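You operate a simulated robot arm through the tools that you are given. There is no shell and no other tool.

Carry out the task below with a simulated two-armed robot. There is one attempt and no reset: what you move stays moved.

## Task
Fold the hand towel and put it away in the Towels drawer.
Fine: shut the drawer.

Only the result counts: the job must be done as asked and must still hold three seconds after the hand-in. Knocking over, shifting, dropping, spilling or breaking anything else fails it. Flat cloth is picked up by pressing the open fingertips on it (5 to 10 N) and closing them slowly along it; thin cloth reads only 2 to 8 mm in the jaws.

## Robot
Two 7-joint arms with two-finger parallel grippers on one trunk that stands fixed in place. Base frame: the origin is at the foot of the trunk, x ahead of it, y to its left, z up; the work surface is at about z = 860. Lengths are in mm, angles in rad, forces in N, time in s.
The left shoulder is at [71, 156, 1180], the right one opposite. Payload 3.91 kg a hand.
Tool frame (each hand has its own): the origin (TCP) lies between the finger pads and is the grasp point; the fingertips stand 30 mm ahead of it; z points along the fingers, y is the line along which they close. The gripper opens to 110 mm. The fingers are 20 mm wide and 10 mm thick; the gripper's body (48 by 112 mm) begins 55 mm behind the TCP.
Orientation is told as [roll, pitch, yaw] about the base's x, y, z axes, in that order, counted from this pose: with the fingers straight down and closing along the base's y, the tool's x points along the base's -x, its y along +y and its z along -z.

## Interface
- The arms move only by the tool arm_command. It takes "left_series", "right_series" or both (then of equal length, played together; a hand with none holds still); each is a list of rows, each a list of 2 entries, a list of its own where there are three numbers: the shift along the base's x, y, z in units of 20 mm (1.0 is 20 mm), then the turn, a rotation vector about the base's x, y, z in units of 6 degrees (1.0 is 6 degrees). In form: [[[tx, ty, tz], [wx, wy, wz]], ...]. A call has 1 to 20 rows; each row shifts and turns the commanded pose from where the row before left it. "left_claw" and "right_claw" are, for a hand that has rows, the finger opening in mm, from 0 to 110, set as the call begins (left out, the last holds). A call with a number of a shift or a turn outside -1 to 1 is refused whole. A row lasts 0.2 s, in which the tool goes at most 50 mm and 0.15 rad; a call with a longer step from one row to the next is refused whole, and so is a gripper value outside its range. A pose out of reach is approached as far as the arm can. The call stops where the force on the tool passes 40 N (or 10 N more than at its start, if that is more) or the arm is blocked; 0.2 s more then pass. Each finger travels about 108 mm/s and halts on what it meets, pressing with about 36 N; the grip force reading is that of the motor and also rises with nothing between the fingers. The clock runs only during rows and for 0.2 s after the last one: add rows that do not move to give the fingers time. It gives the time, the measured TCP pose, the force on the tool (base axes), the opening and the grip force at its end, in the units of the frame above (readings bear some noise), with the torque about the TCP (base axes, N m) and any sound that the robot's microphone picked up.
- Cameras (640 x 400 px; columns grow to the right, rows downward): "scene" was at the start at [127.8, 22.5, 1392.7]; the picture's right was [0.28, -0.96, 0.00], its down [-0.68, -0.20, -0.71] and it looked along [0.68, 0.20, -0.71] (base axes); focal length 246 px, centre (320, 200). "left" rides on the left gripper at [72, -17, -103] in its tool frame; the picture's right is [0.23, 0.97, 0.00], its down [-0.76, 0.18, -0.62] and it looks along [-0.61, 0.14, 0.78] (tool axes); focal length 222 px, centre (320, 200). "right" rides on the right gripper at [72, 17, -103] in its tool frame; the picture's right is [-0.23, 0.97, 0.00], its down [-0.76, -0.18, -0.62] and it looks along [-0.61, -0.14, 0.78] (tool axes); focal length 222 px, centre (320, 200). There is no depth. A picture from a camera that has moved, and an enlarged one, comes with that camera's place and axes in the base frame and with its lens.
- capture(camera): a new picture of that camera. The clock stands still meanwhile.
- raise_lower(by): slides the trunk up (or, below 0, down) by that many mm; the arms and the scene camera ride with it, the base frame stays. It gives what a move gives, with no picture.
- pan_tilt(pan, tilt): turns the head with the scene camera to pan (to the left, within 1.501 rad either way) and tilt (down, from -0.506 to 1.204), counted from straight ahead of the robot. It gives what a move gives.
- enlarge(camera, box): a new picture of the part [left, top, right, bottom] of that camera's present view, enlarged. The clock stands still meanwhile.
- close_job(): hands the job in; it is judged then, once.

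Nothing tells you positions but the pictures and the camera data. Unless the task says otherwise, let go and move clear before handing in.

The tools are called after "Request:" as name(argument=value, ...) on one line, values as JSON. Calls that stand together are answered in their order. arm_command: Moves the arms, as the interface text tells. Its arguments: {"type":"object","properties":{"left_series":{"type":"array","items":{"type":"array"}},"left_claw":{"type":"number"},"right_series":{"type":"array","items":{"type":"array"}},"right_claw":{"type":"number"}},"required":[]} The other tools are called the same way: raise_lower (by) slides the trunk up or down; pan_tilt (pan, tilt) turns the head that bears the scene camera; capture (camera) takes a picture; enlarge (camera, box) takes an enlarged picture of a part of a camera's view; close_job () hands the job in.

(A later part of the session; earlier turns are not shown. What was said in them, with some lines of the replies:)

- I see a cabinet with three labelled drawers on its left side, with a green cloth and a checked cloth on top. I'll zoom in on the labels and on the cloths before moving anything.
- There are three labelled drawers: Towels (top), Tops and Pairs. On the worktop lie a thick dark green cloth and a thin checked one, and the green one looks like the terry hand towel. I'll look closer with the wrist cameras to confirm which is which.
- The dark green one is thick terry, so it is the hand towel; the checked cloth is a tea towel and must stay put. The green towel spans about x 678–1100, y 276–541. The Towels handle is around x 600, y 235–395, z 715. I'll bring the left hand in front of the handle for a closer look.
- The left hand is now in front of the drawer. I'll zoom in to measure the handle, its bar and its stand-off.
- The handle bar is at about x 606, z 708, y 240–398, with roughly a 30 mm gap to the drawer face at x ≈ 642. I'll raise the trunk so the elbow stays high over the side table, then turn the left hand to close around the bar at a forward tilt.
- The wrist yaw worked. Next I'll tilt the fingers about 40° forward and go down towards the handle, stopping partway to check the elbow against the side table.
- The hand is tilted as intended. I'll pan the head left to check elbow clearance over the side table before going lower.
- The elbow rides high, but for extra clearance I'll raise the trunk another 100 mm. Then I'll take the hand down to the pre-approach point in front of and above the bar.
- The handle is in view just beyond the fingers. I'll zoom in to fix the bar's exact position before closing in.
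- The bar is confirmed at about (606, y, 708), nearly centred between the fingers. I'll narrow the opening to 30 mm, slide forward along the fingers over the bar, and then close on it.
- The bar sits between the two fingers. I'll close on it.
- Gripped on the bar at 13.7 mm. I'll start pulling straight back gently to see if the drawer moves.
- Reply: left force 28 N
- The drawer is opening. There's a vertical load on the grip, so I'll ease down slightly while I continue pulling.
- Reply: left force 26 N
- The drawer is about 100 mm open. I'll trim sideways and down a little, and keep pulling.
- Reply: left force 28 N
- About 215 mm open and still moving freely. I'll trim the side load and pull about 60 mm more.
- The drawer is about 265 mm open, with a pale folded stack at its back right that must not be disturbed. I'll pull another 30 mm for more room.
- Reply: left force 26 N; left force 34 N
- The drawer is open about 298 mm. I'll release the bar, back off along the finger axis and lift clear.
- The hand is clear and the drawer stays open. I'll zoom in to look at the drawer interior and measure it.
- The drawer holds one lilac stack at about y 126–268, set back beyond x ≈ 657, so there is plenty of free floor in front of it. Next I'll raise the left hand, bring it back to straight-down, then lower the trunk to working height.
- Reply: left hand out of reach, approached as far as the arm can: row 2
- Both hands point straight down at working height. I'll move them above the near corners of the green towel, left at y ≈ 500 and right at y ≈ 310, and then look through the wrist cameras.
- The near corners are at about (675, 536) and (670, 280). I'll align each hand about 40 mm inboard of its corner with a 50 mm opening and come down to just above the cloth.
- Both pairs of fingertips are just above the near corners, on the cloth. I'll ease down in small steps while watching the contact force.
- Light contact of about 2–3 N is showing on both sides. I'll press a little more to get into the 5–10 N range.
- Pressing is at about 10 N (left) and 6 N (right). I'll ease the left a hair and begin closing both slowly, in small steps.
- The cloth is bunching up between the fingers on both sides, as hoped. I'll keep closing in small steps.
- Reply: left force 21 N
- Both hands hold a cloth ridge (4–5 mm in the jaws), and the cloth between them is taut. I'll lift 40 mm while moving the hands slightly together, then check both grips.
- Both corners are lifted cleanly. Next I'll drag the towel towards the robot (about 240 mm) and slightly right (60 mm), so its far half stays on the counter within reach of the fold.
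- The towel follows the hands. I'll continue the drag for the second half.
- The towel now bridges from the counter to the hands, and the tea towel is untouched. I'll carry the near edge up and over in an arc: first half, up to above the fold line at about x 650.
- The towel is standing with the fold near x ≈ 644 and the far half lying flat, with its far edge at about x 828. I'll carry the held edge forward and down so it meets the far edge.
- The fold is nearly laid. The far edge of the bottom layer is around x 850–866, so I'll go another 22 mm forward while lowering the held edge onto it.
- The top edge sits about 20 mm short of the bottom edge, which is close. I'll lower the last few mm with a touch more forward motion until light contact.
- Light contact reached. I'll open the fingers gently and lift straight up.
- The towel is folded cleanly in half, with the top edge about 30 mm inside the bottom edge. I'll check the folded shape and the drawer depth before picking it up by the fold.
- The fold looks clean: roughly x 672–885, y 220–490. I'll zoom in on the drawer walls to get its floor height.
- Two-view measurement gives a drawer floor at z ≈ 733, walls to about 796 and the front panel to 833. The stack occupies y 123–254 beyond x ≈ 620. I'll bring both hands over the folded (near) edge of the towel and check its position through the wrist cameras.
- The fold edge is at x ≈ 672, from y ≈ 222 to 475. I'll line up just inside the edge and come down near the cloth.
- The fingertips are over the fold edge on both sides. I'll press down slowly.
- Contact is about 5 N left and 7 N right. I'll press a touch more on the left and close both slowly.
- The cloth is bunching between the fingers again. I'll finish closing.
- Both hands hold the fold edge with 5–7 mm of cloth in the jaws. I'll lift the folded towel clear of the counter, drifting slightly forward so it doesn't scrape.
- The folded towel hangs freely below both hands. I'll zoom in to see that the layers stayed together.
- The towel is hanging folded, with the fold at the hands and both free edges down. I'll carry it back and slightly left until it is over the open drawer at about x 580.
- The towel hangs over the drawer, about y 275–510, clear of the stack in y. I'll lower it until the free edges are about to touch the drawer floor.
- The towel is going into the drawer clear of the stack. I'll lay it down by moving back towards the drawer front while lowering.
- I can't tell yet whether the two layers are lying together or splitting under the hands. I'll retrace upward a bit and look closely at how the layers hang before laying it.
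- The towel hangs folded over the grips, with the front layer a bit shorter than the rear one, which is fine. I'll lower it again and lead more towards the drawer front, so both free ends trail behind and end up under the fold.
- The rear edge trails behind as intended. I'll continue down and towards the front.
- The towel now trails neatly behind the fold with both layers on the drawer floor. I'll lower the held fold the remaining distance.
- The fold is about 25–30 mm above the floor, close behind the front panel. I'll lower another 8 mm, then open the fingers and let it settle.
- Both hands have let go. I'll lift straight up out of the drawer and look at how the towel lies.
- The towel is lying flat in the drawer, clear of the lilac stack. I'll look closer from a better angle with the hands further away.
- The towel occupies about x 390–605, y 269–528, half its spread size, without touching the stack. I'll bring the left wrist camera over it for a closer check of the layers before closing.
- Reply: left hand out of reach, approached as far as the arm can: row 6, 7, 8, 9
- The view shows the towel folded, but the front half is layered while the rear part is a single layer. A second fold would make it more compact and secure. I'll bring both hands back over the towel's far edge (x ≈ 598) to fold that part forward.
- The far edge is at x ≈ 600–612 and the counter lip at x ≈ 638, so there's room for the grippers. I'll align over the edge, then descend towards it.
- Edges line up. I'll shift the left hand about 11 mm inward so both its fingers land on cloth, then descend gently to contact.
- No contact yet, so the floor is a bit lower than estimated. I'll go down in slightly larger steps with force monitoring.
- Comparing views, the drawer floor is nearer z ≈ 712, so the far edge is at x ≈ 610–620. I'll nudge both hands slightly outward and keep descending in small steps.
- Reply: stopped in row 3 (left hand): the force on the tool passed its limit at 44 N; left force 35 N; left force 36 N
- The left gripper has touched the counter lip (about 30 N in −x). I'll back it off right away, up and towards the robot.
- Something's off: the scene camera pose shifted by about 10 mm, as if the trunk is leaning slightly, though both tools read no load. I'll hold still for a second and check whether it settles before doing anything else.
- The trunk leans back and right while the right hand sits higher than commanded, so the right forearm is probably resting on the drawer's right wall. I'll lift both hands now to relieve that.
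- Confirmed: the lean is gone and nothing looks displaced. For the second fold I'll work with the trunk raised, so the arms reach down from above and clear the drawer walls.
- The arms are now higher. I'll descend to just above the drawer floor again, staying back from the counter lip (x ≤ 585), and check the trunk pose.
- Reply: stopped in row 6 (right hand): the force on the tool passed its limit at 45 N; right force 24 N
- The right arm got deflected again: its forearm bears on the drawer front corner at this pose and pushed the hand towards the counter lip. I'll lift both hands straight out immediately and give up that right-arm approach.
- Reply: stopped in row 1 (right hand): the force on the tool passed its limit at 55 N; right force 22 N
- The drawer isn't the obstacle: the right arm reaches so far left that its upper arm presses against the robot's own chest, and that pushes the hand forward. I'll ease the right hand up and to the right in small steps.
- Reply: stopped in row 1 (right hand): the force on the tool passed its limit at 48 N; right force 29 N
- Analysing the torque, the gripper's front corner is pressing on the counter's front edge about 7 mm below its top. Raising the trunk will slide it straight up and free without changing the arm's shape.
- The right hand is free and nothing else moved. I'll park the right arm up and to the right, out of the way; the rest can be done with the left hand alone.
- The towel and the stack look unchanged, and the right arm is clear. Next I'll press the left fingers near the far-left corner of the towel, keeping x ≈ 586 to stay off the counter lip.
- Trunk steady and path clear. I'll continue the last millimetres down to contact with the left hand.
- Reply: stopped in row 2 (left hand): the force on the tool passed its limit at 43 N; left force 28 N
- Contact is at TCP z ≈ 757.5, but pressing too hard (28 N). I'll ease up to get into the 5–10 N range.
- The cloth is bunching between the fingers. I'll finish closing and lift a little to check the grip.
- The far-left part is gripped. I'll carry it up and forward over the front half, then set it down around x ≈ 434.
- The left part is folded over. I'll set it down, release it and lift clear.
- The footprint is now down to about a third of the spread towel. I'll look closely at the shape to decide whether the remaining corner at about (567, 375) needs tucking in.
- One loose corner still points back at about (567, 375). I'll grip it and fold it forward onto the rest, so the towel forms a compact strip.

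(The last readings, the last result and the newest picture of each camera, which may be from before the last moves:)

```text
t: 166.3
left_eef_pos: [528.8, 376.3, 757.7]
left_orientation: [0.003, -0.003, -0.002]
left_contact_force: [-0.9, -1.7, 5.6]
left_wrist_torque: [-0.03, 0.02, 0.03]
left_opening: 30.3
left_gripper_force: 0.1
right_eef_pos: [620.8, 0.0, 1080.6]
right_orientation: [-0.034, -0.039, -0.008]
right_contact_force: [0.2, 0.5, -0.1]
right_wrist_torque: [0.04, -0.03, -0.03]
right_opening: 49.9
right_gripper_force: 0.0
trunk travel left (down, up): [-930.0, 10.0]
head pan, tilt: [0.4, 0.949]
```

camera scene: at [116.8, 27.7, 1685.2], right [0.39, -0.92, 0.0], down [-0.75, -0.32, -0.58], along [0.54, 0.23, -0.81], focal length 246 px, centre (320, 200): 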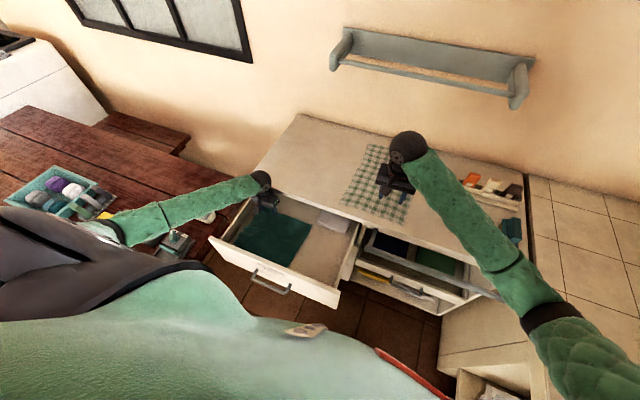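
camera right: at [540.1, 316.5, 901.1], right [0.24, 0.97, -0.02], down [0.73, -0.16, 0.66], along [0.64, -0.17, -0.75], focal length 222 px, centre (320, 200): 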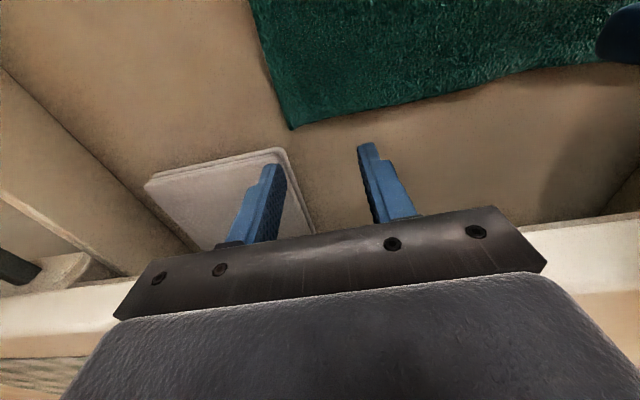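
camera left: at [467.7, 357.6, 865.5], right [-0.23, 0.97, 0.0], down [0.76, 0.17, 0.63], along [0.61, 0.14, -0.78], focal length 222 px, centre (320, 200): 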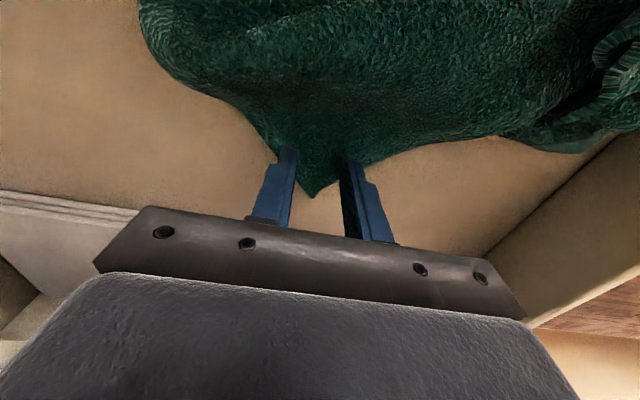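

Contact is at about 5.6 N. I'll close slowly on the corner.

Request:
arm_command(left_series=[[[0, 0, 0], [0, 0, 0]], [[0, 0, 0], [0, 0, 0]]], left_claw=23)

Request:
arm_command(left_series=[[[0, 0, 0], [0, 0, 0]], [[0, 0, 0], [0, 0, 0]]], left_claw=16)

Request:
arm_command(left_series=[[[0, 0, 0], [0, 0, 0]], [[0, 0, 0], [0, 0, 0]]], left_claw=10)

Request:
arm_command(left_series=[[[0, 0, 0], [0, 0, 0]], [[0, 0, 0], [0, 0, 0]]], left_claw=5)

Request:
arm_command(left_series=[[[0, 0, 0], [0, 0, 0]], [[0, 0, 0], [0, 0, 0]]], left_claw=0)

Request:
arm_command(left_series=[[[-0.2, -0.1, 0.4], [0, 0, 0]], [[-0.3, -0.1, 0.5], [0, 0, 0]], [[-0.3, -0.1, 0.5], [0, 0, 0]], [[-0.3, -0.1, 0.5], [0, 0, 0]]])

Request:
capture(camera="left")

```text
t: 166.9
left_eef_pos: [527.7, 376.7, 757.1]
left_orientation: [0.003, -0.004, -0.003]
left_contact_force: [0.2, 0.3, 4.9]
left_wrist_torque: [-0.01, 0.0, 0.02]
left_opening: 22.4
left_gripper_force: 0.0
right_eef_pos: [620.9, 1.2, 1079.7]
right_orientation: [-0.032, -0.04, -0.008]
right_contact_force: [1.0, -0.7, -0.4]
right_wrist_torque: [0.01, 0.01, 0.04]
right_opening: 50.0
right_gripper_force: 0.0
trunk travel left (down, up): [-930.0, 10.0]
head pan, tilt: [0.4, 0.949]
```

```text
t: 167.5
left_eef_pos: [526.3, 375.6, 757.2]
left_orientation: [0.003, -0.003, -0.001]
left_contact_force: [0.4, 0.6, 5.9]
left_wrist_torque: [0.02, 0.02, 0.01]
left_opening: 15.2
left_gripper_force: 0.0
right_eef_pos: [621.9, 1.1, 1081.3]
right_orientation: [-0.033, -0.039, -0.009]
right_contact_force: [0.2, -0.9, -0.2]
right_wrist_torque: [0.0, 0.0, -0.01]
right_opening: 49.9
right_gripper_force: 0.0
trunk travel left (down, up): [-930.0, 10.0]
head pan, tilt: [0.4, 0.949]
```

```text
t: 168.1
left_eef_pos: [527.6, 376.2, 758.1]
left_orientation: [0.003, -0.007, -0.002]
left_contact_force: [-0.2, 0.2, 6.1]
left_wrist_torque: [0.02, 0.0, -0.02]
left_opening: 9.6
left_gripper_force: 0.0
right_eef_pos: [621.6, 0.0, 1079.8]
right_orientation: [-0.032, -0.04, -0.01]
right_contact_force: [0.6, 0.4, -0.2]
right_wrist_torque: [0.01, -0.01, 0.01]
right_opening: 50.2
right_gripper_force: 0.0
trunk travel left (down, up): [-930.0, 10.0]
head pan, tilt: [0.4, 0.949]
```

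```text
t: 168.7
left_eef_pos: [526.6, 374.7, 757.6]
left_orientation: [0.003, -0.005, -0.001]
left_contact_force: [0.5, 0.2, 5.7]
left_wrist_torque: [0.02, 0.01, -0.02]
left_opening: 4.2
left_gripper_force: 0.0
right_eef_pos: [621.4, 0.7, 1079.5]
right_orientation: [-0.034, -0.04, -0.01]
right_contact_force: [0.3, 0.8, -0.1]
right_wrist_torque: [0.0, 0.03, -0.03]
right_opening: 50.2
right_gripper_force: 0.1
trunk travel left (down, up): [-930.0, 10.0]
head pan, tilt: [0.4, 0.949]
```

```text
t: 169.3
left_eef_pos: [526.8, 374.7, 758.2]
left_orientation: [0.004, -0.005, -0.003]
left_contact_force: [0.6, 0.0, 5.5]
left_wrist_torque: [-0.04, 0.01, 0.01]
left_opening: 0.0
left_gripper_force: 36.2
right_eef_pos: [621.1, 0.9, 1080.3]
right_orientation: [-0.031, -0.041, -0.01]
right_contact_force: [0.1, -0.5, 0.0]
right_wrist_torque: [0.03, 0.0, 0.0]
right_opening: 50.2
right_gripper_force: 0.1
trunk travel left (down, up): [-930.0, 10.0]
head pan, tilt: [0.4, 0.949]
```

```text
t: 170.3
left_eef_pos: [505.3, 368.5, 796.4]
left_orientation: [0.002, -0.006, -0.003]
left_contact_force: [0.1, 0.4, -0.2]
left_wrist_torque: [-0.01, 0.01, 0.01]
left_opening: 0.2
left_gripper_force: 36.4
right_eef_pos: [621.2, 1.6, 1081.2]
right_orientation: [-0.034, -0.042, -0.009]
right_contact_force: [-0.2, 0.3, -0.5]
right_wrist_torque: [0.04, 0.0, -0.04]
right_opening: 50.1
right_gripper_force: 0.0
trunk travel left (down, up): [-930.0, 10.0]
head pan, tilt: [0.4, 0.949]
```

```text
taken
camera left: at [433.9, 349.9, 899.4], right [-0.23, 0.97, 0.0], down [0.76, 0.17, 0.63], along [0.61, 0.14, -0.78], focal length 222 px, centre (320, 200)
```

left: 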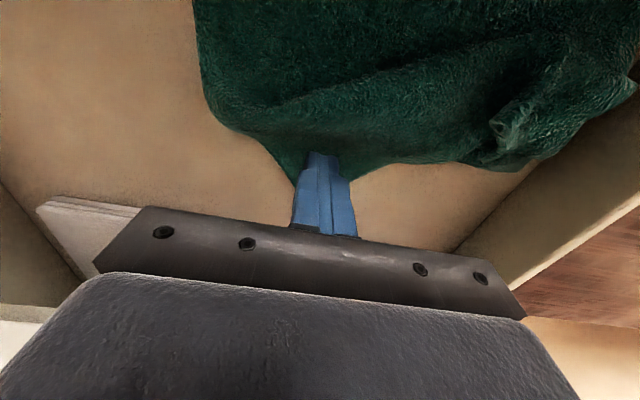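

That pinch slipped (0 mm in the jaws) because the opening was too small. I'll retry once with a wider opening, a little further in from the corner.

Request:
arm_command(left_series=[[[0.4, 0.2, 0], [0, 0, 0]], [[0.4, 0.2, 0], [0, 0, 0]], [[0, 0, -0.6], [0, 0, 0]], [[0, 0, -0.6], [0, 0, 0]], [[0, 0, -0.3], [0, 0, 0]], [[0, 0, -0.2], [0, 0, 0]], [[0, 0, 0], [0, 0, 0]]], left_claw=50)

Request:
capture(camera="left")

```text
t: 171.9
left_eef_pos: [522.9, 376.7, 760.6]
left_orientation: [0.004, -0.004, -0.001]
left_contact_force: [0.6, -0.5, -1.1]
left_wrist_torque: [-0.01, 0.02, 0.0]
left_opening: 50.2
left_gripper_force: 0.1
right_eef_pos: [621.0, 0.2, 1079.5]
right_orientation: [-0.032, -0.041, -0.008]
right_contact_force: [-0.7, -0.4, 0.7]
right_wrist_torque: [-0.01, 0.0, 0.02]
right_opening: 50.3
right_gripper_force: 0.0
trunk travel left (down, up): [-930.0, 10.0]
head pan, tilt: [0.4, 0.949]
```

```text
taken
camera left: at [450.7, 358.3, 863.9], right [-0.23, 0.97, 0.0], down [0.76, 0.17, 0.63], along [0.61, 0.14, -0.78], focal length 222 px, centre (320, 200)
```

left: 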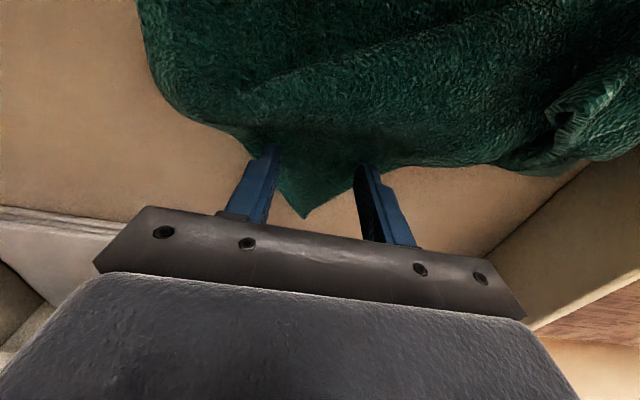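

Request:
arm_command(left_series=[[[-0.3, 0, 0], [0, 0, 0]], [[-0.2, 0, -0.05], [0, 0, 0]], [[0, 0, -0.05], [0, 0, 0]]], left_claw=46)

Request:
arm_command(left_series=[[[0, 0, -0.05], [0, 0, 0]], [[0, 0, -0.02], [0, 0, 0]]])

```text
t: 172.7
left_eef_pos: [512.3, 376.3, 759.5]
left_orientation: [0.005, -0.005, -0.002]
left_contact_force: [0.2, 0.1, 0.3]
left_wrist_torque: [0.04, -0.04, 0.01]
left_opening: 45.6
left_gripper_force: 0.0
right_eef_pos: [620.4, 0.9, 1079.3]
right_orientation: [-0.035, -0.04, -0.009]
right_contact_force: [-0.5, 0.2, 0.8]
right_wrist_torque: [-0.02, -0.02, 0.03]
right_opening: 50.2
right_gripper_force: 0.1
trunk travel left (down, up): [-930.0, 10.0]
head pan, tilt: [0.4, 0.949]
```

```text
t: 173.3
left_eef_pos: [511.3, 376.1, 758.5]
left_orientation: [0.003, -0.005, -0.003]
left_contact_force: [-0.1, 0.7, 2.7]
left_wrist_torque: [0.05, -0.05, 0.03]
left_opening: 46.0
left_gripper_force: 0.0
right_eef_pos: [621.0, 0.7, 1079.2]
right_orientation: [-0.032, -0.04, -0.01]
right_contact_force: [-0.3, -0.6, -0.1]
right_wrist_torque: [0.03, 0.01, -0.03]
right_opening: 50.1
right_gripper_force: 0.1
trunk travel left (down, up): [-930.0, 10.0]
head pan, tilt: [0.4, 0.949]
```

Request:
arm_command(left_series=[[[0, 0, -0.05], [0, 0, 0]], [[0, 0, -0.02], [0, 0, 0]]])

Request:
arm_command(left_series=[[[0, 0, 0], [0, 0, 0]], [[0, 0, 0], [0, 0, 0]]], left_claw=38)

Request:
arm_command(left_series=[[[0, 0, 0], [0, 0, 0]], [[0, 0, 0], [0, 0, 0]]], left_claw=30)

Request:
arm_command(left_series=[[[0, 0, 0], [0, 0, 0]], [[0, 0, 0], [0, 0, 0]]], left_claw=22)

Request:
arm_command(left_series=[[[0, 0, 0], [0, 0, 0]], [[0, 0, 0], [0, 0, 0]]], left_claw=14)

Request:
arm_command(left_series=[[[0, 0, 0], [0, 0, 0]], [[0, 0, 0], [0, 0, 0]]], left_claw=7)

Request:
arm_command(left_series=[[[0, 0, 0], [0, 0, 0]], [[0, 0, 0], [0, 0, 0]]], left_claw=0)

Request:
capture(camera="left")

```text
t: 173.9
left_eef_pos: [511.7, 375.6, 757.5]
left_orientation: [0.004, -0.007, -0.003]
left_contact_force: [-0.3, 1.1, 6.9]
left_wrist_torque: [0.02, -0.04, 0.0]
left_opening: 45.6
left_gripper_force: 0.1
right_eef_pos: [620.9, 0.7, 1079.3]
right_orientation: [-0.035, -0.04, -0.009]
right_contact_force: [0.1, 0.2, 0.0]
right_wrist_torque: [0.02, -0.02, 0.01]
right_opening: 50.1
right_gripper_force: 0.1
trunk travel left (down, up): [-930.0, 10.0]
head pan, tilt: [0.4, 0.949]
```

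```text
t: 174.5
left_eef_pos: [511.8, 374.8, 758.1]
left_orientation: [0.003, -0.004, -0.001]
left_contact_force: [1.1, -0.5, 8.5]
left_wrist_torque: [-0.04, 0.0, 0.02]
left_opening: 37.3
left_gripper_force: 0.1
right_eef_pos: [621.4, 0.5, 1080.0]
right_orientation: [-0.032, -0.041, -0.009]
right_contact_force: [0.2, 0.2, 0.0]
right_wrist_torque: [0.0, 0.01, 0.0]
right_opening: 50.1
right_gripper_force: 0.0
trunk travel left (down, up): [-930.0, 10.0]
head pan, tilt: [0.4, 0.949]
```

```text
t: 175.1
left_eef_pos: [511.8, 376.1, 756.0]
left_orientation: [0.003, -0.006, -0.002]
left_contact_force: [-0.1, -0.3, 8.5]
left_wrist_torque: [-0.03, -0.02, 0.01]
left_opening: 29.1
left_gripper_force: 0.1
right_eef_pos: [620.9, 0.1, 1081.1]
right_orientation: [-0.034, -0.039, -0.01]
right_contact_force: [-0.1, 0.2, 0.5]
right_wrist_torque: [-0.03, 0.0, 0.01]
right_opening: 50.1
right_gripper_force: 0.1
trunk travel left (down, up): [-930.0, 10.0]
head pan, tilt: [0.4, 0.949]
```

```text
t: 175.7
left_eef_pos: [511.7, 375.6, 756.7]
left_orientation: [0.004, -0.005, -0.002]
left_contact_force: [1.5, -0.4, 9.5]
left_wrist_torque: [-0.03, -0.06, -0.01]
left_opening: 21.2
left_gripper_force: 0.1
right_eef_pos: [621.5, 0.0, 1081.3]
right_orientation: [-0.033, -0.04, -0.007]
right_contact_force: [-0.2, 0.8, -0.1]
right_wrist_torque: [-0.03, 0.02, 0.0]
right_opening: 50.2
right_gripper_force: 0.1
trunk travel left (down, up): [-930.0, 10.0]
head pan, tilt: [0.4, 0.949]
```

```text
t: 176.3
left_eef_pos: [511.9, 375.6, 757.6]
left_orientation: [0.005, -0.005, -0.002]
left_contact_force: [-0.3, 0.2, 8.5]
left_wrist_torque: [0.0, -0.01, 0.01]
left_opening: 14.2
left_gripper_force: 0.1
right_eef_pos: [620.3, 0.5, 1079.3]
right_orientation: [-0.035, -0.04, -0.01]
right_contact_force: [0.2, -0.7, 0.3]
right_wrist_torque: [0.02, 0.01, -0.01]
right_opening: 50.1
right_gripper_force: 0.1
trunk travel left (down, up): [-930.0, 10.0]
head pan, tilt: [0.4, 0.949]
```

```text
t: 176.9
left_eef_pos: [510.5, 376.1, 758.0]
left_orientation: [0.005, -0.005, -0.002]
left_contact_force: [0.6, 0.0, 10.4]
left_wrist_torque: [0.0, -0.05, 0.0]
left_opening: 5.6
left_gripper_force: 0.0
right_eef_pos: [621.5, 1.4, 1080.2]
right_orientation: [-0.033, -0.041, -0.008]
right_contact_force: [-0.4, -0.4, -0.5]
right_wrist_torque: [0.02, -0.04, 0.0]
right_opening: 49.9
right_gripper_force: 0.0
trunk travel left (down, up): [-930.0, 10.0]
head pan, tilt: [0.4, 0.949]
```

```text
t: 177.5
left_eef_pos: [510.3, 375.6, 757.9]
left_orientation: [0.005, -0.005, -0.003]
left_contact_force: [1.1, -0.1, 10.5]
left_wrist_torque: [0.03, -0.03, 0.0]
left_opening: 0.2
left_gripper_force: 36.5
right_eef_pos: [620.4, 0.5, 1080.0]
right_orientation: [-0.032, -0.04, -0.007]
right_contact_force: [-0.5, -0.3, 0.3]
right_wrist_torque: [0.0, -0.02, 0.01]
right_opening: 50.0
right_gripper_force: 0.0
trunk travel left (down, up): [-930.0, 10.0]
head pan, tilt: [0.4, 0.949]
```

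```text
taken
camera left: at [439.9, 357.7, 860.1], right [-0.23, 0.97, 0.0], down [0.76, 0.17, 0.63], along [0.61, 0.14, -0.78], focal length 222 px, centre (320, 200)
```

left: 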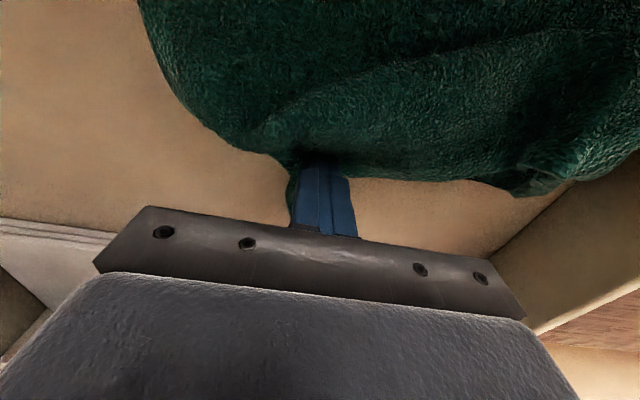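

The corner keeps slipping out of the pinch. The towel is already compact, so I'll stop here, lift out, and check the final arrangement before closing.

Request:
arm_command(left_series=[[[0, 0, 0.4], [0, 0, 0]], [[0, 0, 0.8], [0, 0, 0]], [[0, 0, 1], [0, 0, 0]], [[0, 0, 1], [0, 0, 0]], [[0, 0, 1], [0, 0, 0]], [[0, 0, 1], [0, 0, 0]], [[-0.3, 0.5, 1], [0, 0, 0]], [[-0.5, 0.8, 1], [0, 0, 0]], [[-0.5, 0.8, 1], [0, 0, 0]], [[-0.5, 0.8, 0.5], [0, 0, 0]], [[-0.5, 0.8, 0], [0, 0, 0]]], left_claw=20)

Request:
enlarge(camera="scene", box=[200, 170, 380, 310])

Request:
capture(camera="left")

```text
t: 179.9
left_eef_pos: [464.3, 449.2, 930.6]
left_orientation: [0.004, -0.005, -0.002]
left_contact_force: [0.7, 0.4, -0.1]
left_wrist_torque: [-0.02, 0.0, 0.0]
left_opening: 20.0
left_gripper_force: 0.1
right_eef_pos: [620.7, 0.6, 1079.9]
right_orientation: [-0.033, -0.04, -0.009]
right_contact_force: [0.3, 0.0, -0.2]
right_wrist_torque: [-0.02, -0.04, 0.01]
right_opening: 50.3
right_gripper_force: 0.1
trunk travel left (down, up): [-930.0, 10.0]
head pan, tilt: [0.4, 0.949]
```

```text
2.86 times, centred on (290, 240) of scene
camera zoom: at [116.3, 28.0, 1685.2], right [0.39, -0.92, 0.0], down [-0.75, -0.32, -0.58], along [0.54, 0.23, -0.81], focal length 704 px, centre (406, 86)
```

zoom: 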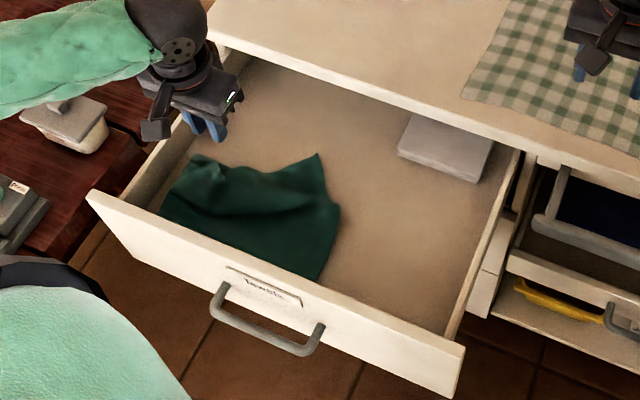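

```text
taken
camera left: at [392.5, 432.5, 1033.4], right [-0.23, 0.97, 0.0], down [0.76, 0.17, 0.63], along [0.61, 0.14, -0.78], focal length 222 px, centre (320, 200)
```

left: 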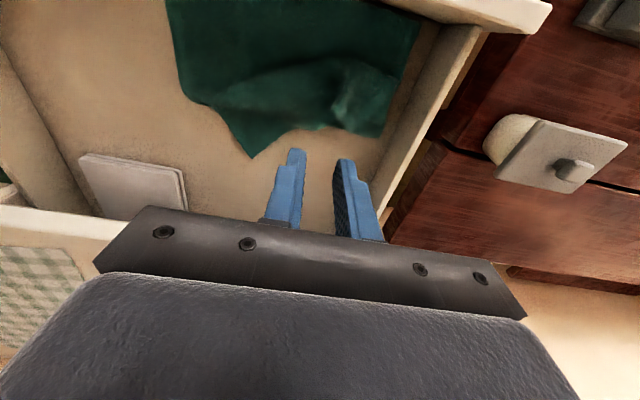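

The stack hasn't moved and the towel lies well inside the drawer. I'll shut the drawer by pushing its handle with closed, vertical fingers, first moving the left hand over to the robot's side of the handle.

Request:
arm_command(left_series=[[[-0.8, -0.5, 0.1], [0, 0, 0]], [[-0.8, -0.5, 0.1], [0, 0, 0]], [[-0.8, -0.5, 0], [0, 0, 0]], [[-0.8, -0.5, 0], [0, 0, 0]], [[-0.8, -0.5, 0], [0, 0, 0]], [[-0.8, -0.5, 0], [0, 0, 0]], [[-0.8, -0.5, 0], [0, 0, 0]], [[-0.8, -0.5, 0], [0, 0, 0]], [[-0.8, -0.5, 0], [0, 0, 0]], [[-0.8, -0.5, 0], [0, 0, 0]], [[-0.8, -0.5, 0], [0, 0, 0]], [[-0.8, -0.5, 0], [0, 0, 0]], [[0, 0, 0], [0, 0, 0]]], left_claw=0)

Request:
capture(camera="scene")

Request:
capture(camera="left")

```text
t: 182.7
left_eef_pos: [273.7, 330.7, 935.5]
left_orientation: [0.003, -0.003, -0.001]
left_contact_force: [-0.1, 0.2, -0.6]
left_wrist_torque: [0.0, 0.0, 0.0]
left_opening: 0.0
left_gripper_force: 35.9
right_eef_pos: [621.6, 0.8, 1079.4]
right_orientation: [-0.033, -0.039, -0.009]
right_contact_force: [-0.6, -0.2, -1.2]
right_wrist_torque: [-0.04, 0.02, 0.0]
right_opening: 50.1
right_gripper_force: 0.0
trunk travel left (down, up): [-930.0, 10.0]
head pan, tilt: [0.4, 0.949]
```

```text
taken
camera scene: at [117.1, 27.8, 1685.2], right [0.39, -0.92, 0.0], down [-0.75, -0.32, -0.58], along [0.54, 0.23, -0.81], focal length 246 px, centre (320, 200)
```

scene: 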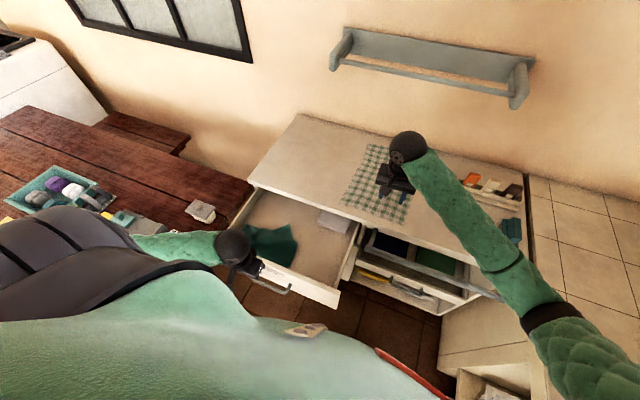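

```text
taken
camera left: at [202.1, 312.6, 1037.3], right [-0.23, 0.97, 0.0], down [0.76, 0.17, 0.63], along [0.61, 0.14, -0.78], focal length 222 px, centre (320, 200)
```

left: 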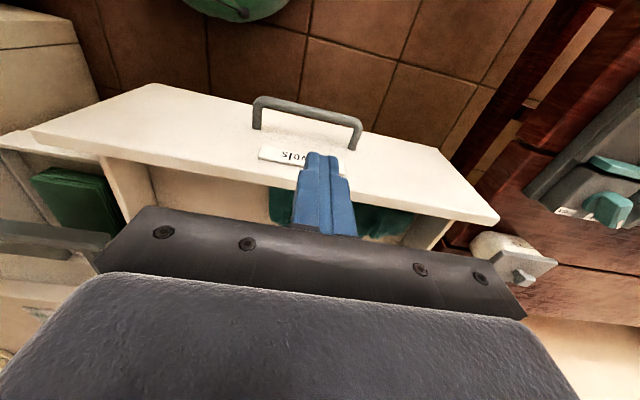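

The handle bar is right in front of the closed fingers (bar at x ≈ 304, y ≈ 318). I'll descend on the robot's side of it.

Request:
arm_command(left_series=[[[-0.25, -0.6, 0], [0, 0, 0]], [[0, 0, -1], [0, 0, 0]], [[0, 0, -1], [0, 0, 0]], [[0, 0, -1], [0, 0, 0]], [[0, 0, -1], [0, 0, 0]], [[0, 0, -1], [0, 0, 0]], [[0, 0, -1], [0, 0, 0]], [[0, 0, -1], [0, 0, 0]], [[0, 0, -1], [0, 0, 0]], [[0, 0, -1], [0, 0, 0]], [[0, 0, -1], [0, 0, 0]], [[0, 0, -1], [0, 0, 0]], [[0, 0, 0], [0, 0, 0]]])

Request:
capture(camera="scene")

Request:
capture(camera="left")

```text
t: 185.5
left_eef_pos: [268.7, 319.3, 715.3]
left_orientation: [0.003, -0.005, -0.002]
left_contact_force: [-0.6, -0.2, 0.5]
left_wrist_torque: [-0.01, 0.02, -0.01]
left_opening: 0.0
left_gripper_force: 36.0
right_eef_pos: [621.8, 0.8, 1081.1]
right_orientation: [-0.035, -0.039, -0.009]
right_contact_force: [0.4, -0.7, 0.0]
right_wrist_torque: [-0.01, 0.01, 0.0]
right_opening: 49.9
right_gripper_force: 0.0
trunk travel left (down, up): [-930.0, 10.0]
head pan, tilt: [0.4, 0.949]
```

```text
taken
camera scene: at [116.7, 27.6, 1685.2], right [0.39, -0.92, 0.0], down [-0.75, -0.32, -0.58], along [0.54, 0.23, -0.81], focal length 246 px, centre (320, 200)
```

scene: 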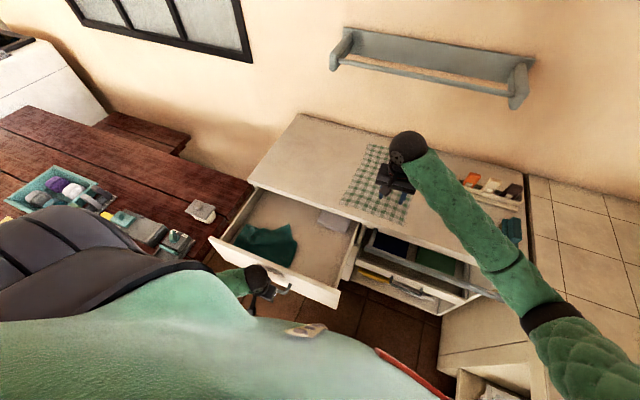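

```text
taken
camera left: at [197.1, 300.5, 818.4], right [-0.23, 0.97, 0.0], down [0.76, 0.17, 0.63], along [0.61, 0.14, -0.78], focal length 222 px, centre (320, 200)
```

left: 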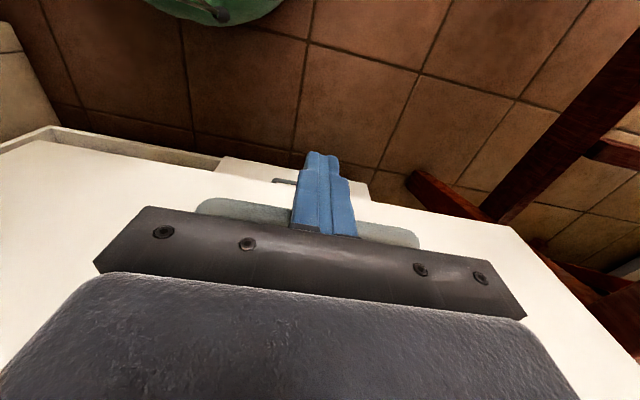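

In position with a clear path. I'll push the drawer closed along +x, first 100 mm.

Request:
arm_command(left_series=[[[0.3, 0, 0], [0, 0, 0]], [[0.3, 0, 0], [0, 0, 0]], [[0.3, 0, 0], [0, 0, 0]], [[0.4, 0, 0], [0, 0, 0]], [[0.5, 0, 0], [0, 0, 0]], [[0.5, 0, 0], [0, 0, 0]], [[0.5, 0, 0], [0, 0, 0]], [[0.5, 0, 0], [0, 0, 0]], [[0.5, 0, 0], [0, 0, 0]], [[0.5, 0, 0], [0, 0, 0]]])

Request:
capture(camera="scene")

```text
t: 187.7
left_eef_pos: [356.0, 316.9, 715.3]
left_orientation: [0.004, -0.005, -0.002]
left_contact_force: [0.4, -0.2, -0.7]
left_wrist_torque: [0.02, -0.01, 0.01]
left_opening: 0.0
left_gripper_force: 36.3
right_eef_pos: [621.1, 0.2, 1079.4]
right_orientation: [-0.032, -0.04, -0.008]
right_contact_force: [1.0, 0.2, -0.9]
right_wrist_torque: [0.05, 0.01, 0.0]
right_opening: 50.4
right_gripper_force: 0.0
trunk travel left (down, up): [-930.0, 10.0]
head pan, tilt: [0.4, 0.949]
```

```text
taken
camera scene: at [117.1, 27.5, 1685.2], right [0.39, -0.92, 0.0], down [-0.75, -0.32, -0.58], along [0.54, 0.23, -0.81], focal length 246 px, centre (320, 200)
```

scene: 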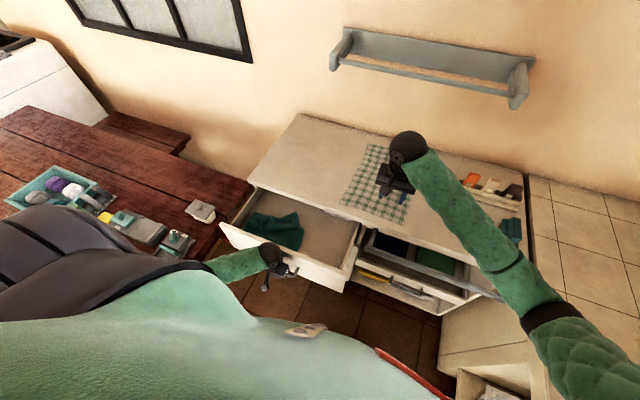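

The drawer is sliding shut smoothly. I'll continue pushing.

Request:
arm_command(left_series=[[[0.5, 0, 0], [0, 0, 0]], [[0.5, 0, 0], [0, 0, 0]], [[0.5, 0, 0], [0, 0, 0]], [[0.5, 0, 0], [0, 0, 0]], [[0.5, 0, 0], [0, 0, 0]], [[0.5, 0, 0], [0, 0, 0]], [[0.5, 0, 0], [0, 0, 0]], [[0.5, 0, 0], [0, 0, 0]], [[0.5, 0, 0], [0, 0, 0]], [[0.5, 0, 0], [0, 0, 0]], [[0.5, 0, 0], [0, 0, 0]], [[0.5, 0, 0], [0, 0, 0]]])

Request:
capture(camera="scene")

Request:
enlarge(camera="scene", box=[210, 160, 390, 300])

```text
t: 190.3
left_eef_pos: [475.3, 319.0, 714.1]
left_orientation: [0.004, -0.005, -0.003]
left_contact_force: [0.3, -0.3, 0.5]
left_wrist_torque: [0.04, 0.0, 0.06]
left_opening: 0.0
left_gripper_force: 36.1
right_eef_pos: [620.5, 0.5, 1079.3]
right_orientation: [-0.033, -0.041, -0.008]
right_contact_force: [-0.6, 0.3, -0.4]
right_wrist_torque: [-0.02, 0.02, 0.04]
right_opening: 50.3
right_gripper_force: 0.1
trunk travel left (down, up): [-930.0, 10.0]
head pan, tilt: [0.4, 0.949]
```

```text
taken
camera scene: at [117.4, 27.6, 1685.2], right [0.39, -0.92, 0.0], down [-0.75, -0.32, -0.58], along [0.54, 0.23, -0.81], focal length 246 px, centre (320, 200)
```

scene: 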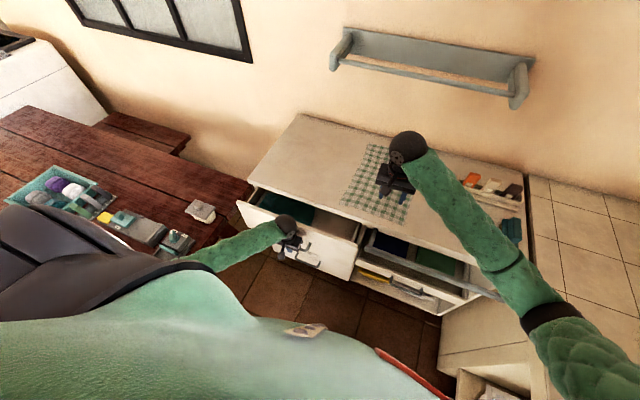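

```text
2.86 times, centred on (300, 230) of scene
camera zoom: at [117.4, 27.6, 1685.2], right [0.39, -0.92, 0.0], down [-0.75, -0.32, -0.58], along [0.54, 0.23, -0.81], focal length 704 px, centre (377, 114)
```

zoom: 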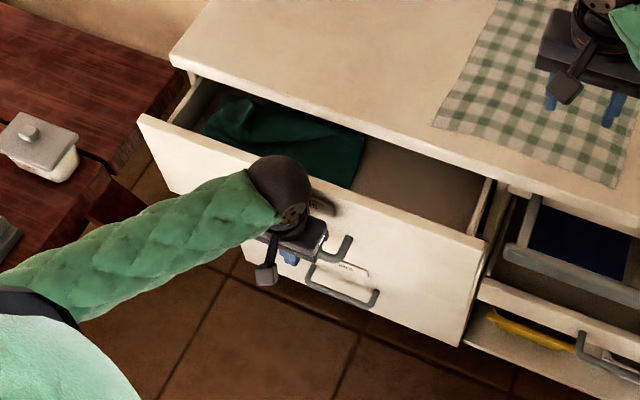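

About 115 mm to go. I'll continue pushing, slowing near the end.

Request:
arm_command(left_series=[[[0.5, 0, 0], [0, 0, 0]], [[0.5, 0, 0], [0, 0, 0]], [[0.5, 0, 0], [0, 0, 0]], [[0.5, 0, 0], [0, 0, 0]], [[0.5, 0, 0], [0, 0, 0]], [[0.5, 0, 0], [0, 0, 0]], [[0.5, 0, 0], [0, 0, 0]], [[0.5, 0, 0], [0, 0, 0]], [[0.4, 0, 0], [0, 0, 0]], [[0.3, 0, 0], [0, 0, 0]], [[0.3, 0, 0], [0, 0, 0]]])

Request:
enlarge(camera="scene", box=[210, 160, 390, 300])

```text
t: 192.7
left_eef_pos: [574.3, 317.2, 715.6]
left_orientation: [0.002, -0.005, -0.001]
left_contact_force: [-1.8, 0.4, 0.6]
left_wrist_torque: [-0.02, 0.0, 0.01]
left_opening: 0.0
left_gripper_force: 35.3
right_eef_pos: [621.1, 1.0, 1079.4]
right_orientation: [-0.034, -0.04, -0.007]
right_contact_force: [-0.3, 0.0, 0.1]
right_wrist_torque: [0.01, 0.04, 0.0]
right_opening: 50.0
right_gripper_force: 0.1
trunk travel left (down, up): [-930.0, 10.0]
head pan, tilt: [0.4, 0.949]
```

```text
2.86 times, centred on (300, 230) of scene
camera zoom: at [116.8, 27.4, 1685.3], right [0.39, -0.92, 0.0], down [-0.75, -0.32, -0.58], along [0.54, 0.23, -0.81], focal length 704 px, centre (377, 114)
```

zoom: 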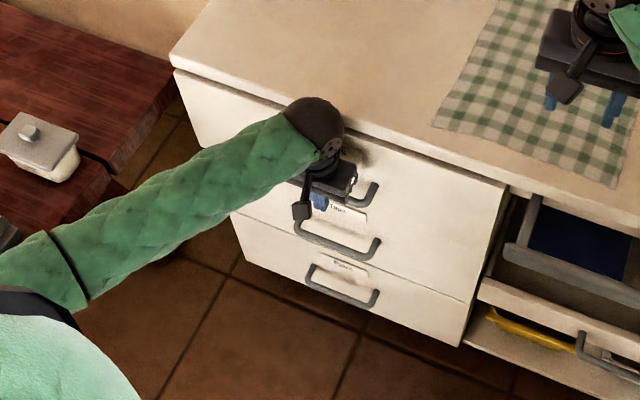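

Nearly shut. I'll finish slowly while watching the force.

Request:
arm_command(left_series=[[[0.15, 0, 0], [0, 0, 0]], [[0.15, 0, 0], [0, 0, 0]], [[0.15, 0, 0], [0, 0, 0]], [[0.1, 0, 0], [0, 0, 0]]])

Request:
enlarge(camera="scene", box=[210, 160, 390, 300])

```text
t: 193.7
left_eef_pos: [583.9, 317.4, 714.9]
left_orientation: [0.004, -0.004, -0.001]
left_contact_force: [-14.8, -2.1, 3.4]
left_wrist_torque: [0.11, 0.09, -0.01]
left_opening: 0.1
left_gripper_force: 36.3
right_eef_pos: [619.9, 0.6, 1080.3]
right_orientation: [-0.035, -0.042, -0.009]
right_contact_force: [-0.1, 0.6, 0.2]
right_wrist_torque: [0.0, -0.01, -0.03]
right_opening: 50.0
right_gripper_force: 0.0
trunk travel left (down, up): [-930.0, 10.0]
head pan, tilt: [0.4, 0.949]
```

```text
2.86 times, centred on (300, 230) of scene
camera zoom: at [115.4, 27.3, 1685.4], right [0.39, -0.92, 0.0], down [-0.75, -0.32, -0.58], along [0.54, 0.23, -0.81], focal length 704 px, centre (377, 114)
```

zoom: 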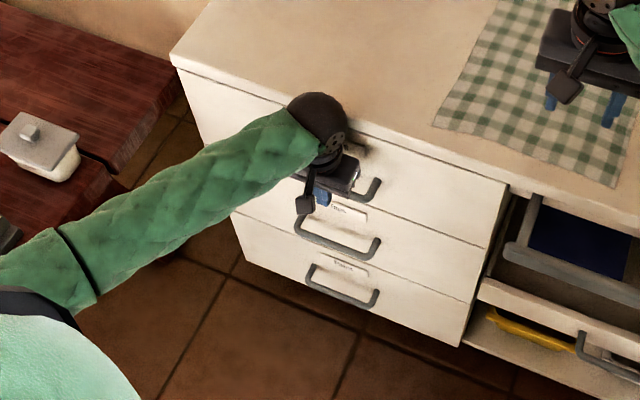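

The bar is now resisting at about 15 N, so the drawer is near its stop. I'll nudge slightly more to confirm it's fully home.

Request:
arm_command(left_series=[[[0.08, 0, 0], [0, 0, 0]], [[0.08, 0, 0], [0, 0, 0]]])

```text
t: 194.3
left_eef_pos: [584.1, 317.2, 714.2]
left_orientation: [0.006, 0.006, -0.004]
left_contact_force: [-26.2, 1.1, 17.2]
left_wrist_torque: [0.13, -0.08, 0.12]
left_opening: 0.0
left_gripper_force: 36.0
right_eef_pos: [620.3, -0.9, 1081.1]
right_orientation: [-0.034, -0.04, -0.007]
right_contact_force: [-0.2, 0.1, -0.1]
right_wrist_torque: [0.0, 0.02, 0.0]
right_opening: 50.0
right_gripper_force: 0.0
trunk travel left (down, up): [-930.0, 10.0]
head pan, tilt: [0.4, 0.949]
stopped in row 2 (left hand): the force on the tool passed its limit at 43 N (the readings are from after the stop); the commanded pose is now the measured one
```

The position no longer advances and the force rises sharply, so the drawer is fully shut. I'll back off from the handle and lift clear.

Request:
arm_command(left_series=[[[-0.3, 0, 0], [0, 0, 0]], [[-0.6, 0, 0], [0, 0, 0]], [[-0.8, 0, 0], [0, 0, 0]], [[-0.8, 0, 0], [0, 0, 0]], [[-0.8, 0, 0.2], [0, 0, 0]], [[-0.8, 0, 0.6], [0, 0, 0]], [[-0.6, 0, 1], [0, 0, 0]], [[-0.4, 0, 1], [0, 0, 0]], [[0, 0.2, 1], [0, 0, 0]], [[0, 0.2, 1], [0, 0, 0]], [[0, 0.2, 1], [0, 0, 0]], [[0, 0.2, 1], [0, 0, 0]], [[0, 0.4, 1], [0, 0, 0]], [[0, 0.4, 1], [0, 0, 0]], [[0, 0.4, 1], [0, 0, 0]], [[0, 0.4, 1], [0, 0, 0]]])

Request:
capture(camera="scene")

Request:
enlarge(camera="scene", box=[230, 150, 390, 290])

```text
t: 197.7
left_eef_pos: [482.6, 365.9, 929.5]
left_orientation: [0.005, -0.001, -0.001]
left_contact_force: [0.2, 0.0, -0.4]
left_wrist_torque: [-0.01, 0.0, 0.03]
left_opening: 0.3
left_gripper_force: 35.7
right_eef_pos: [619.9, 1.7, 1079.3]
right_orientation: [-0.032, -0.04, -0.009]
right_contact_force: [0.5, 0.0, -0.6]
right_wrist_torque: [0.01, 0.01, 0.02]
right_opening: 50.0
right_gripper_force: 0.0
trunk travel left (down, up): [-930.0, 10.0]
head pan, tilt: [0.4, 0.949]
```

```text
taken
camera scene: at [116.6, 27.8, 1685.2], right [0.39, -0.92, 0.0], down [-0.75, -0.32, -0.58], along [0.54, 0.23, -0.81], focal length 246 px, centre (320, 200)
```

scene: 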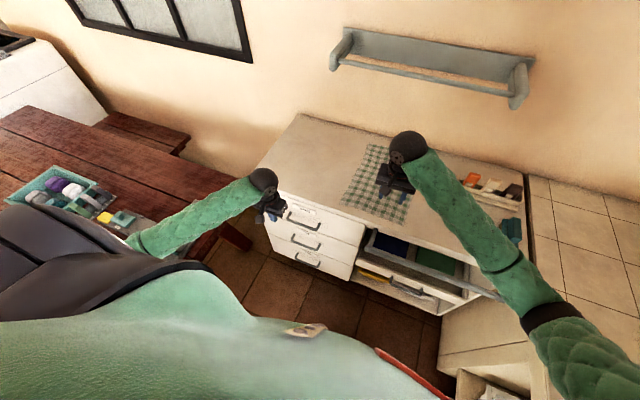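

```text
2.86 times, centred on (310, 220) of scene
camera zoom: at [116.6, 27.8, 1685.2], right [0.39, -0.92, 0.0], down [-0.75, -0.32, -0.58], along [0.54, 0.23, -0.81], focal length 704 px, centre (349, 143)
```

zoom: 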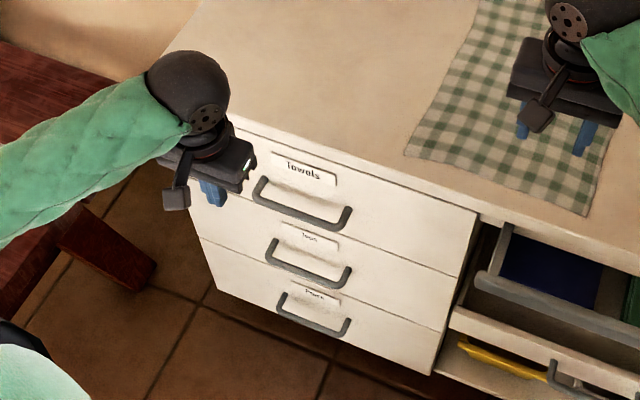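

The Towels drawer is flush with the ones below. I'll raise the left hand well clear and do a last check of everything else: pot, tea towel, trays and the right-hand shelf.

Request:
arm_command(left_series=[[[0, 0, 1], [0, 0, 0]], [[0, 0, 1], [0, 0, 0]], [[0, 0, 1], [0, 0, 0]], [[0, 0, 1], [0, 0, 0]], [[0, 0, 1], [0, 0, 0]], [[0, 0, 1], [0, 0, 0]], [[0, 0, 1], [0, 0, 0]], [[0, 0, 1], [0, 0, 0]], [[0, 0, 1], [0, 0, 0]], [[0, 0, 1], [0, 0, 0]]], right_series=[[[0, -1, 1], [0, 0, 0]], [[0, -1, 1], [0, 0, 0]], [[0, -1, 1], [0, 0, 0]], [[0, -1, 1], [0, 0, 0]], [[0, -1, 1], [0, 0, 0]], [[0, -1, 1], [0, 0, 0]], [[0, -1, 1], [0, 0, 0]], [[0, -1, 1], [0, 0, 0]], [[0, -0.5, 0.5], [0, 0, 0]], [[0, 0, 0], [0, 0, 0]]])

Request:
capture(camera="scene")

Request:
enlarge(camera="scene", box=[240, 100, 540, 310])

Request:
enlarge(camera="scene", box=[0, 100, 300, 290])

```text
t: 199.9
left_eef_pos: [484.7, 364.6, 1131.8]
left_orientation: [0.002, 0.0, -0.002]
left_contact_force: [-0.4, -0.1, 0.2]
left_wrist_torque: [-0.02, 0.02, 0.01]
left_opening: 0.1
left_gripper_force: 35.9
right_eef_pos: [620.8, -168.4, 1248.6]
right_orientation: [-0.033, -0.041, -0.009]
right_contact_force: [-0.8, 0.6, -0.6]
right_wrist_torque: [0.02, 0.03, -0.02]
right_opening: 50.0
right_gripper_force: 0.0
trunk travel left (down, up): [-930.0, 10.0]
head pan, tilt: [0.4, 0.949]
```

```text
taken
camera scene: at [117.0, 27.6, 1685.2], right [0.39, -0.92, 0.0], down [-0.75, -0.32, -0.58], along [0.54, 0.23, -0.81], focal length 246 px, centre (320, 200)
```

scene: 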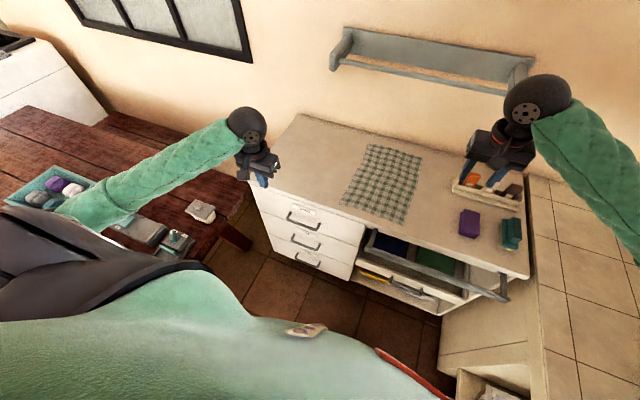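

```text
1.90 times, centred on (390, 205) of scene
camera zoom: at [117.0, 27.6, 1685.2], right [0.39, -0.92, 0.0], down [-0.75, -0.32, -0.58], along [0.54, 0.23, -0.81], focal length 469 px, centre (187, 190)
```

zoom: 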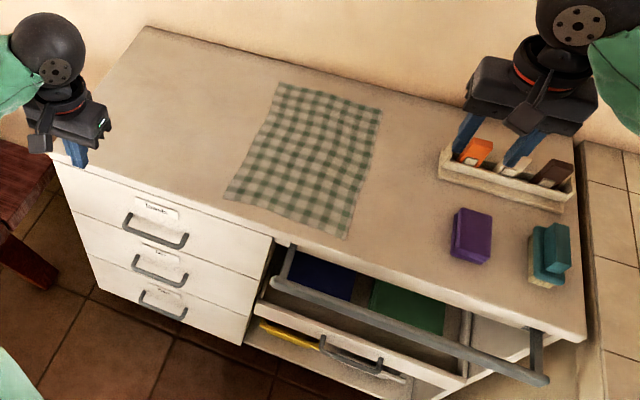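

```text
2.11 times, centred on (150, 195) of scene
camera zoom: at [117.0, 27.6, 1685.2], right [0.39, -0.92, 0.0], down [-0.75, -0.32, -0.58], along [0.54, 0.23, -0.81], focal length 519 px, centre (678, 210)
```

zoom: 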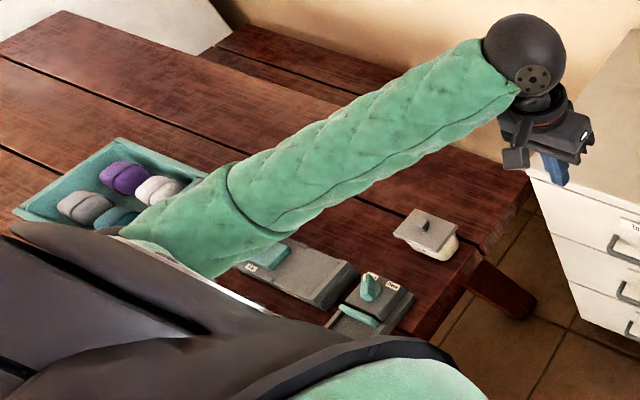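

The Towels drawer is flush with no cloth showing, and the tea towel, pot, trays and shelf items look untouched. Both hands are empty and clear, so I'll hand in the job.

Request:
close_job()

```text
The job is handed in.
```

The hand towel is in the Towels drawer and the drawer is fully shut, but the fold is compact rather than neat. The job is handed in; I haven't been told how it was judged.

- **Which towel:** I took the thick dark green terry cloth to be the hand towel and left the checked tea towel where it was.
- **Fold:** I folded it in half on the counter. Once it was in the drawer I folded the back part forward again. It covers roughly a third of its spread size, but one corner sticks out at the back because two tries at gripping it slipped.
- **Drawer:** I pushed it until it stopped. It sits level with the drawers below, with no cloth showing. The folded stack already in the drawer was in the same place when I last saw it, just before closing.
- **Bumps:** While I was working in the drawer, each hand briefly pressed against the counter's front edge, at up to about 55 N. The right arm was also pushed out of position, probably by pressing against the robot's own body. I backed off each time and saw nothing moved.
- **Other items:** In the last pictures the tea towel, the pot, the trays and the shelf items all looked untouched. Both hands were empty and clear when I handed in.
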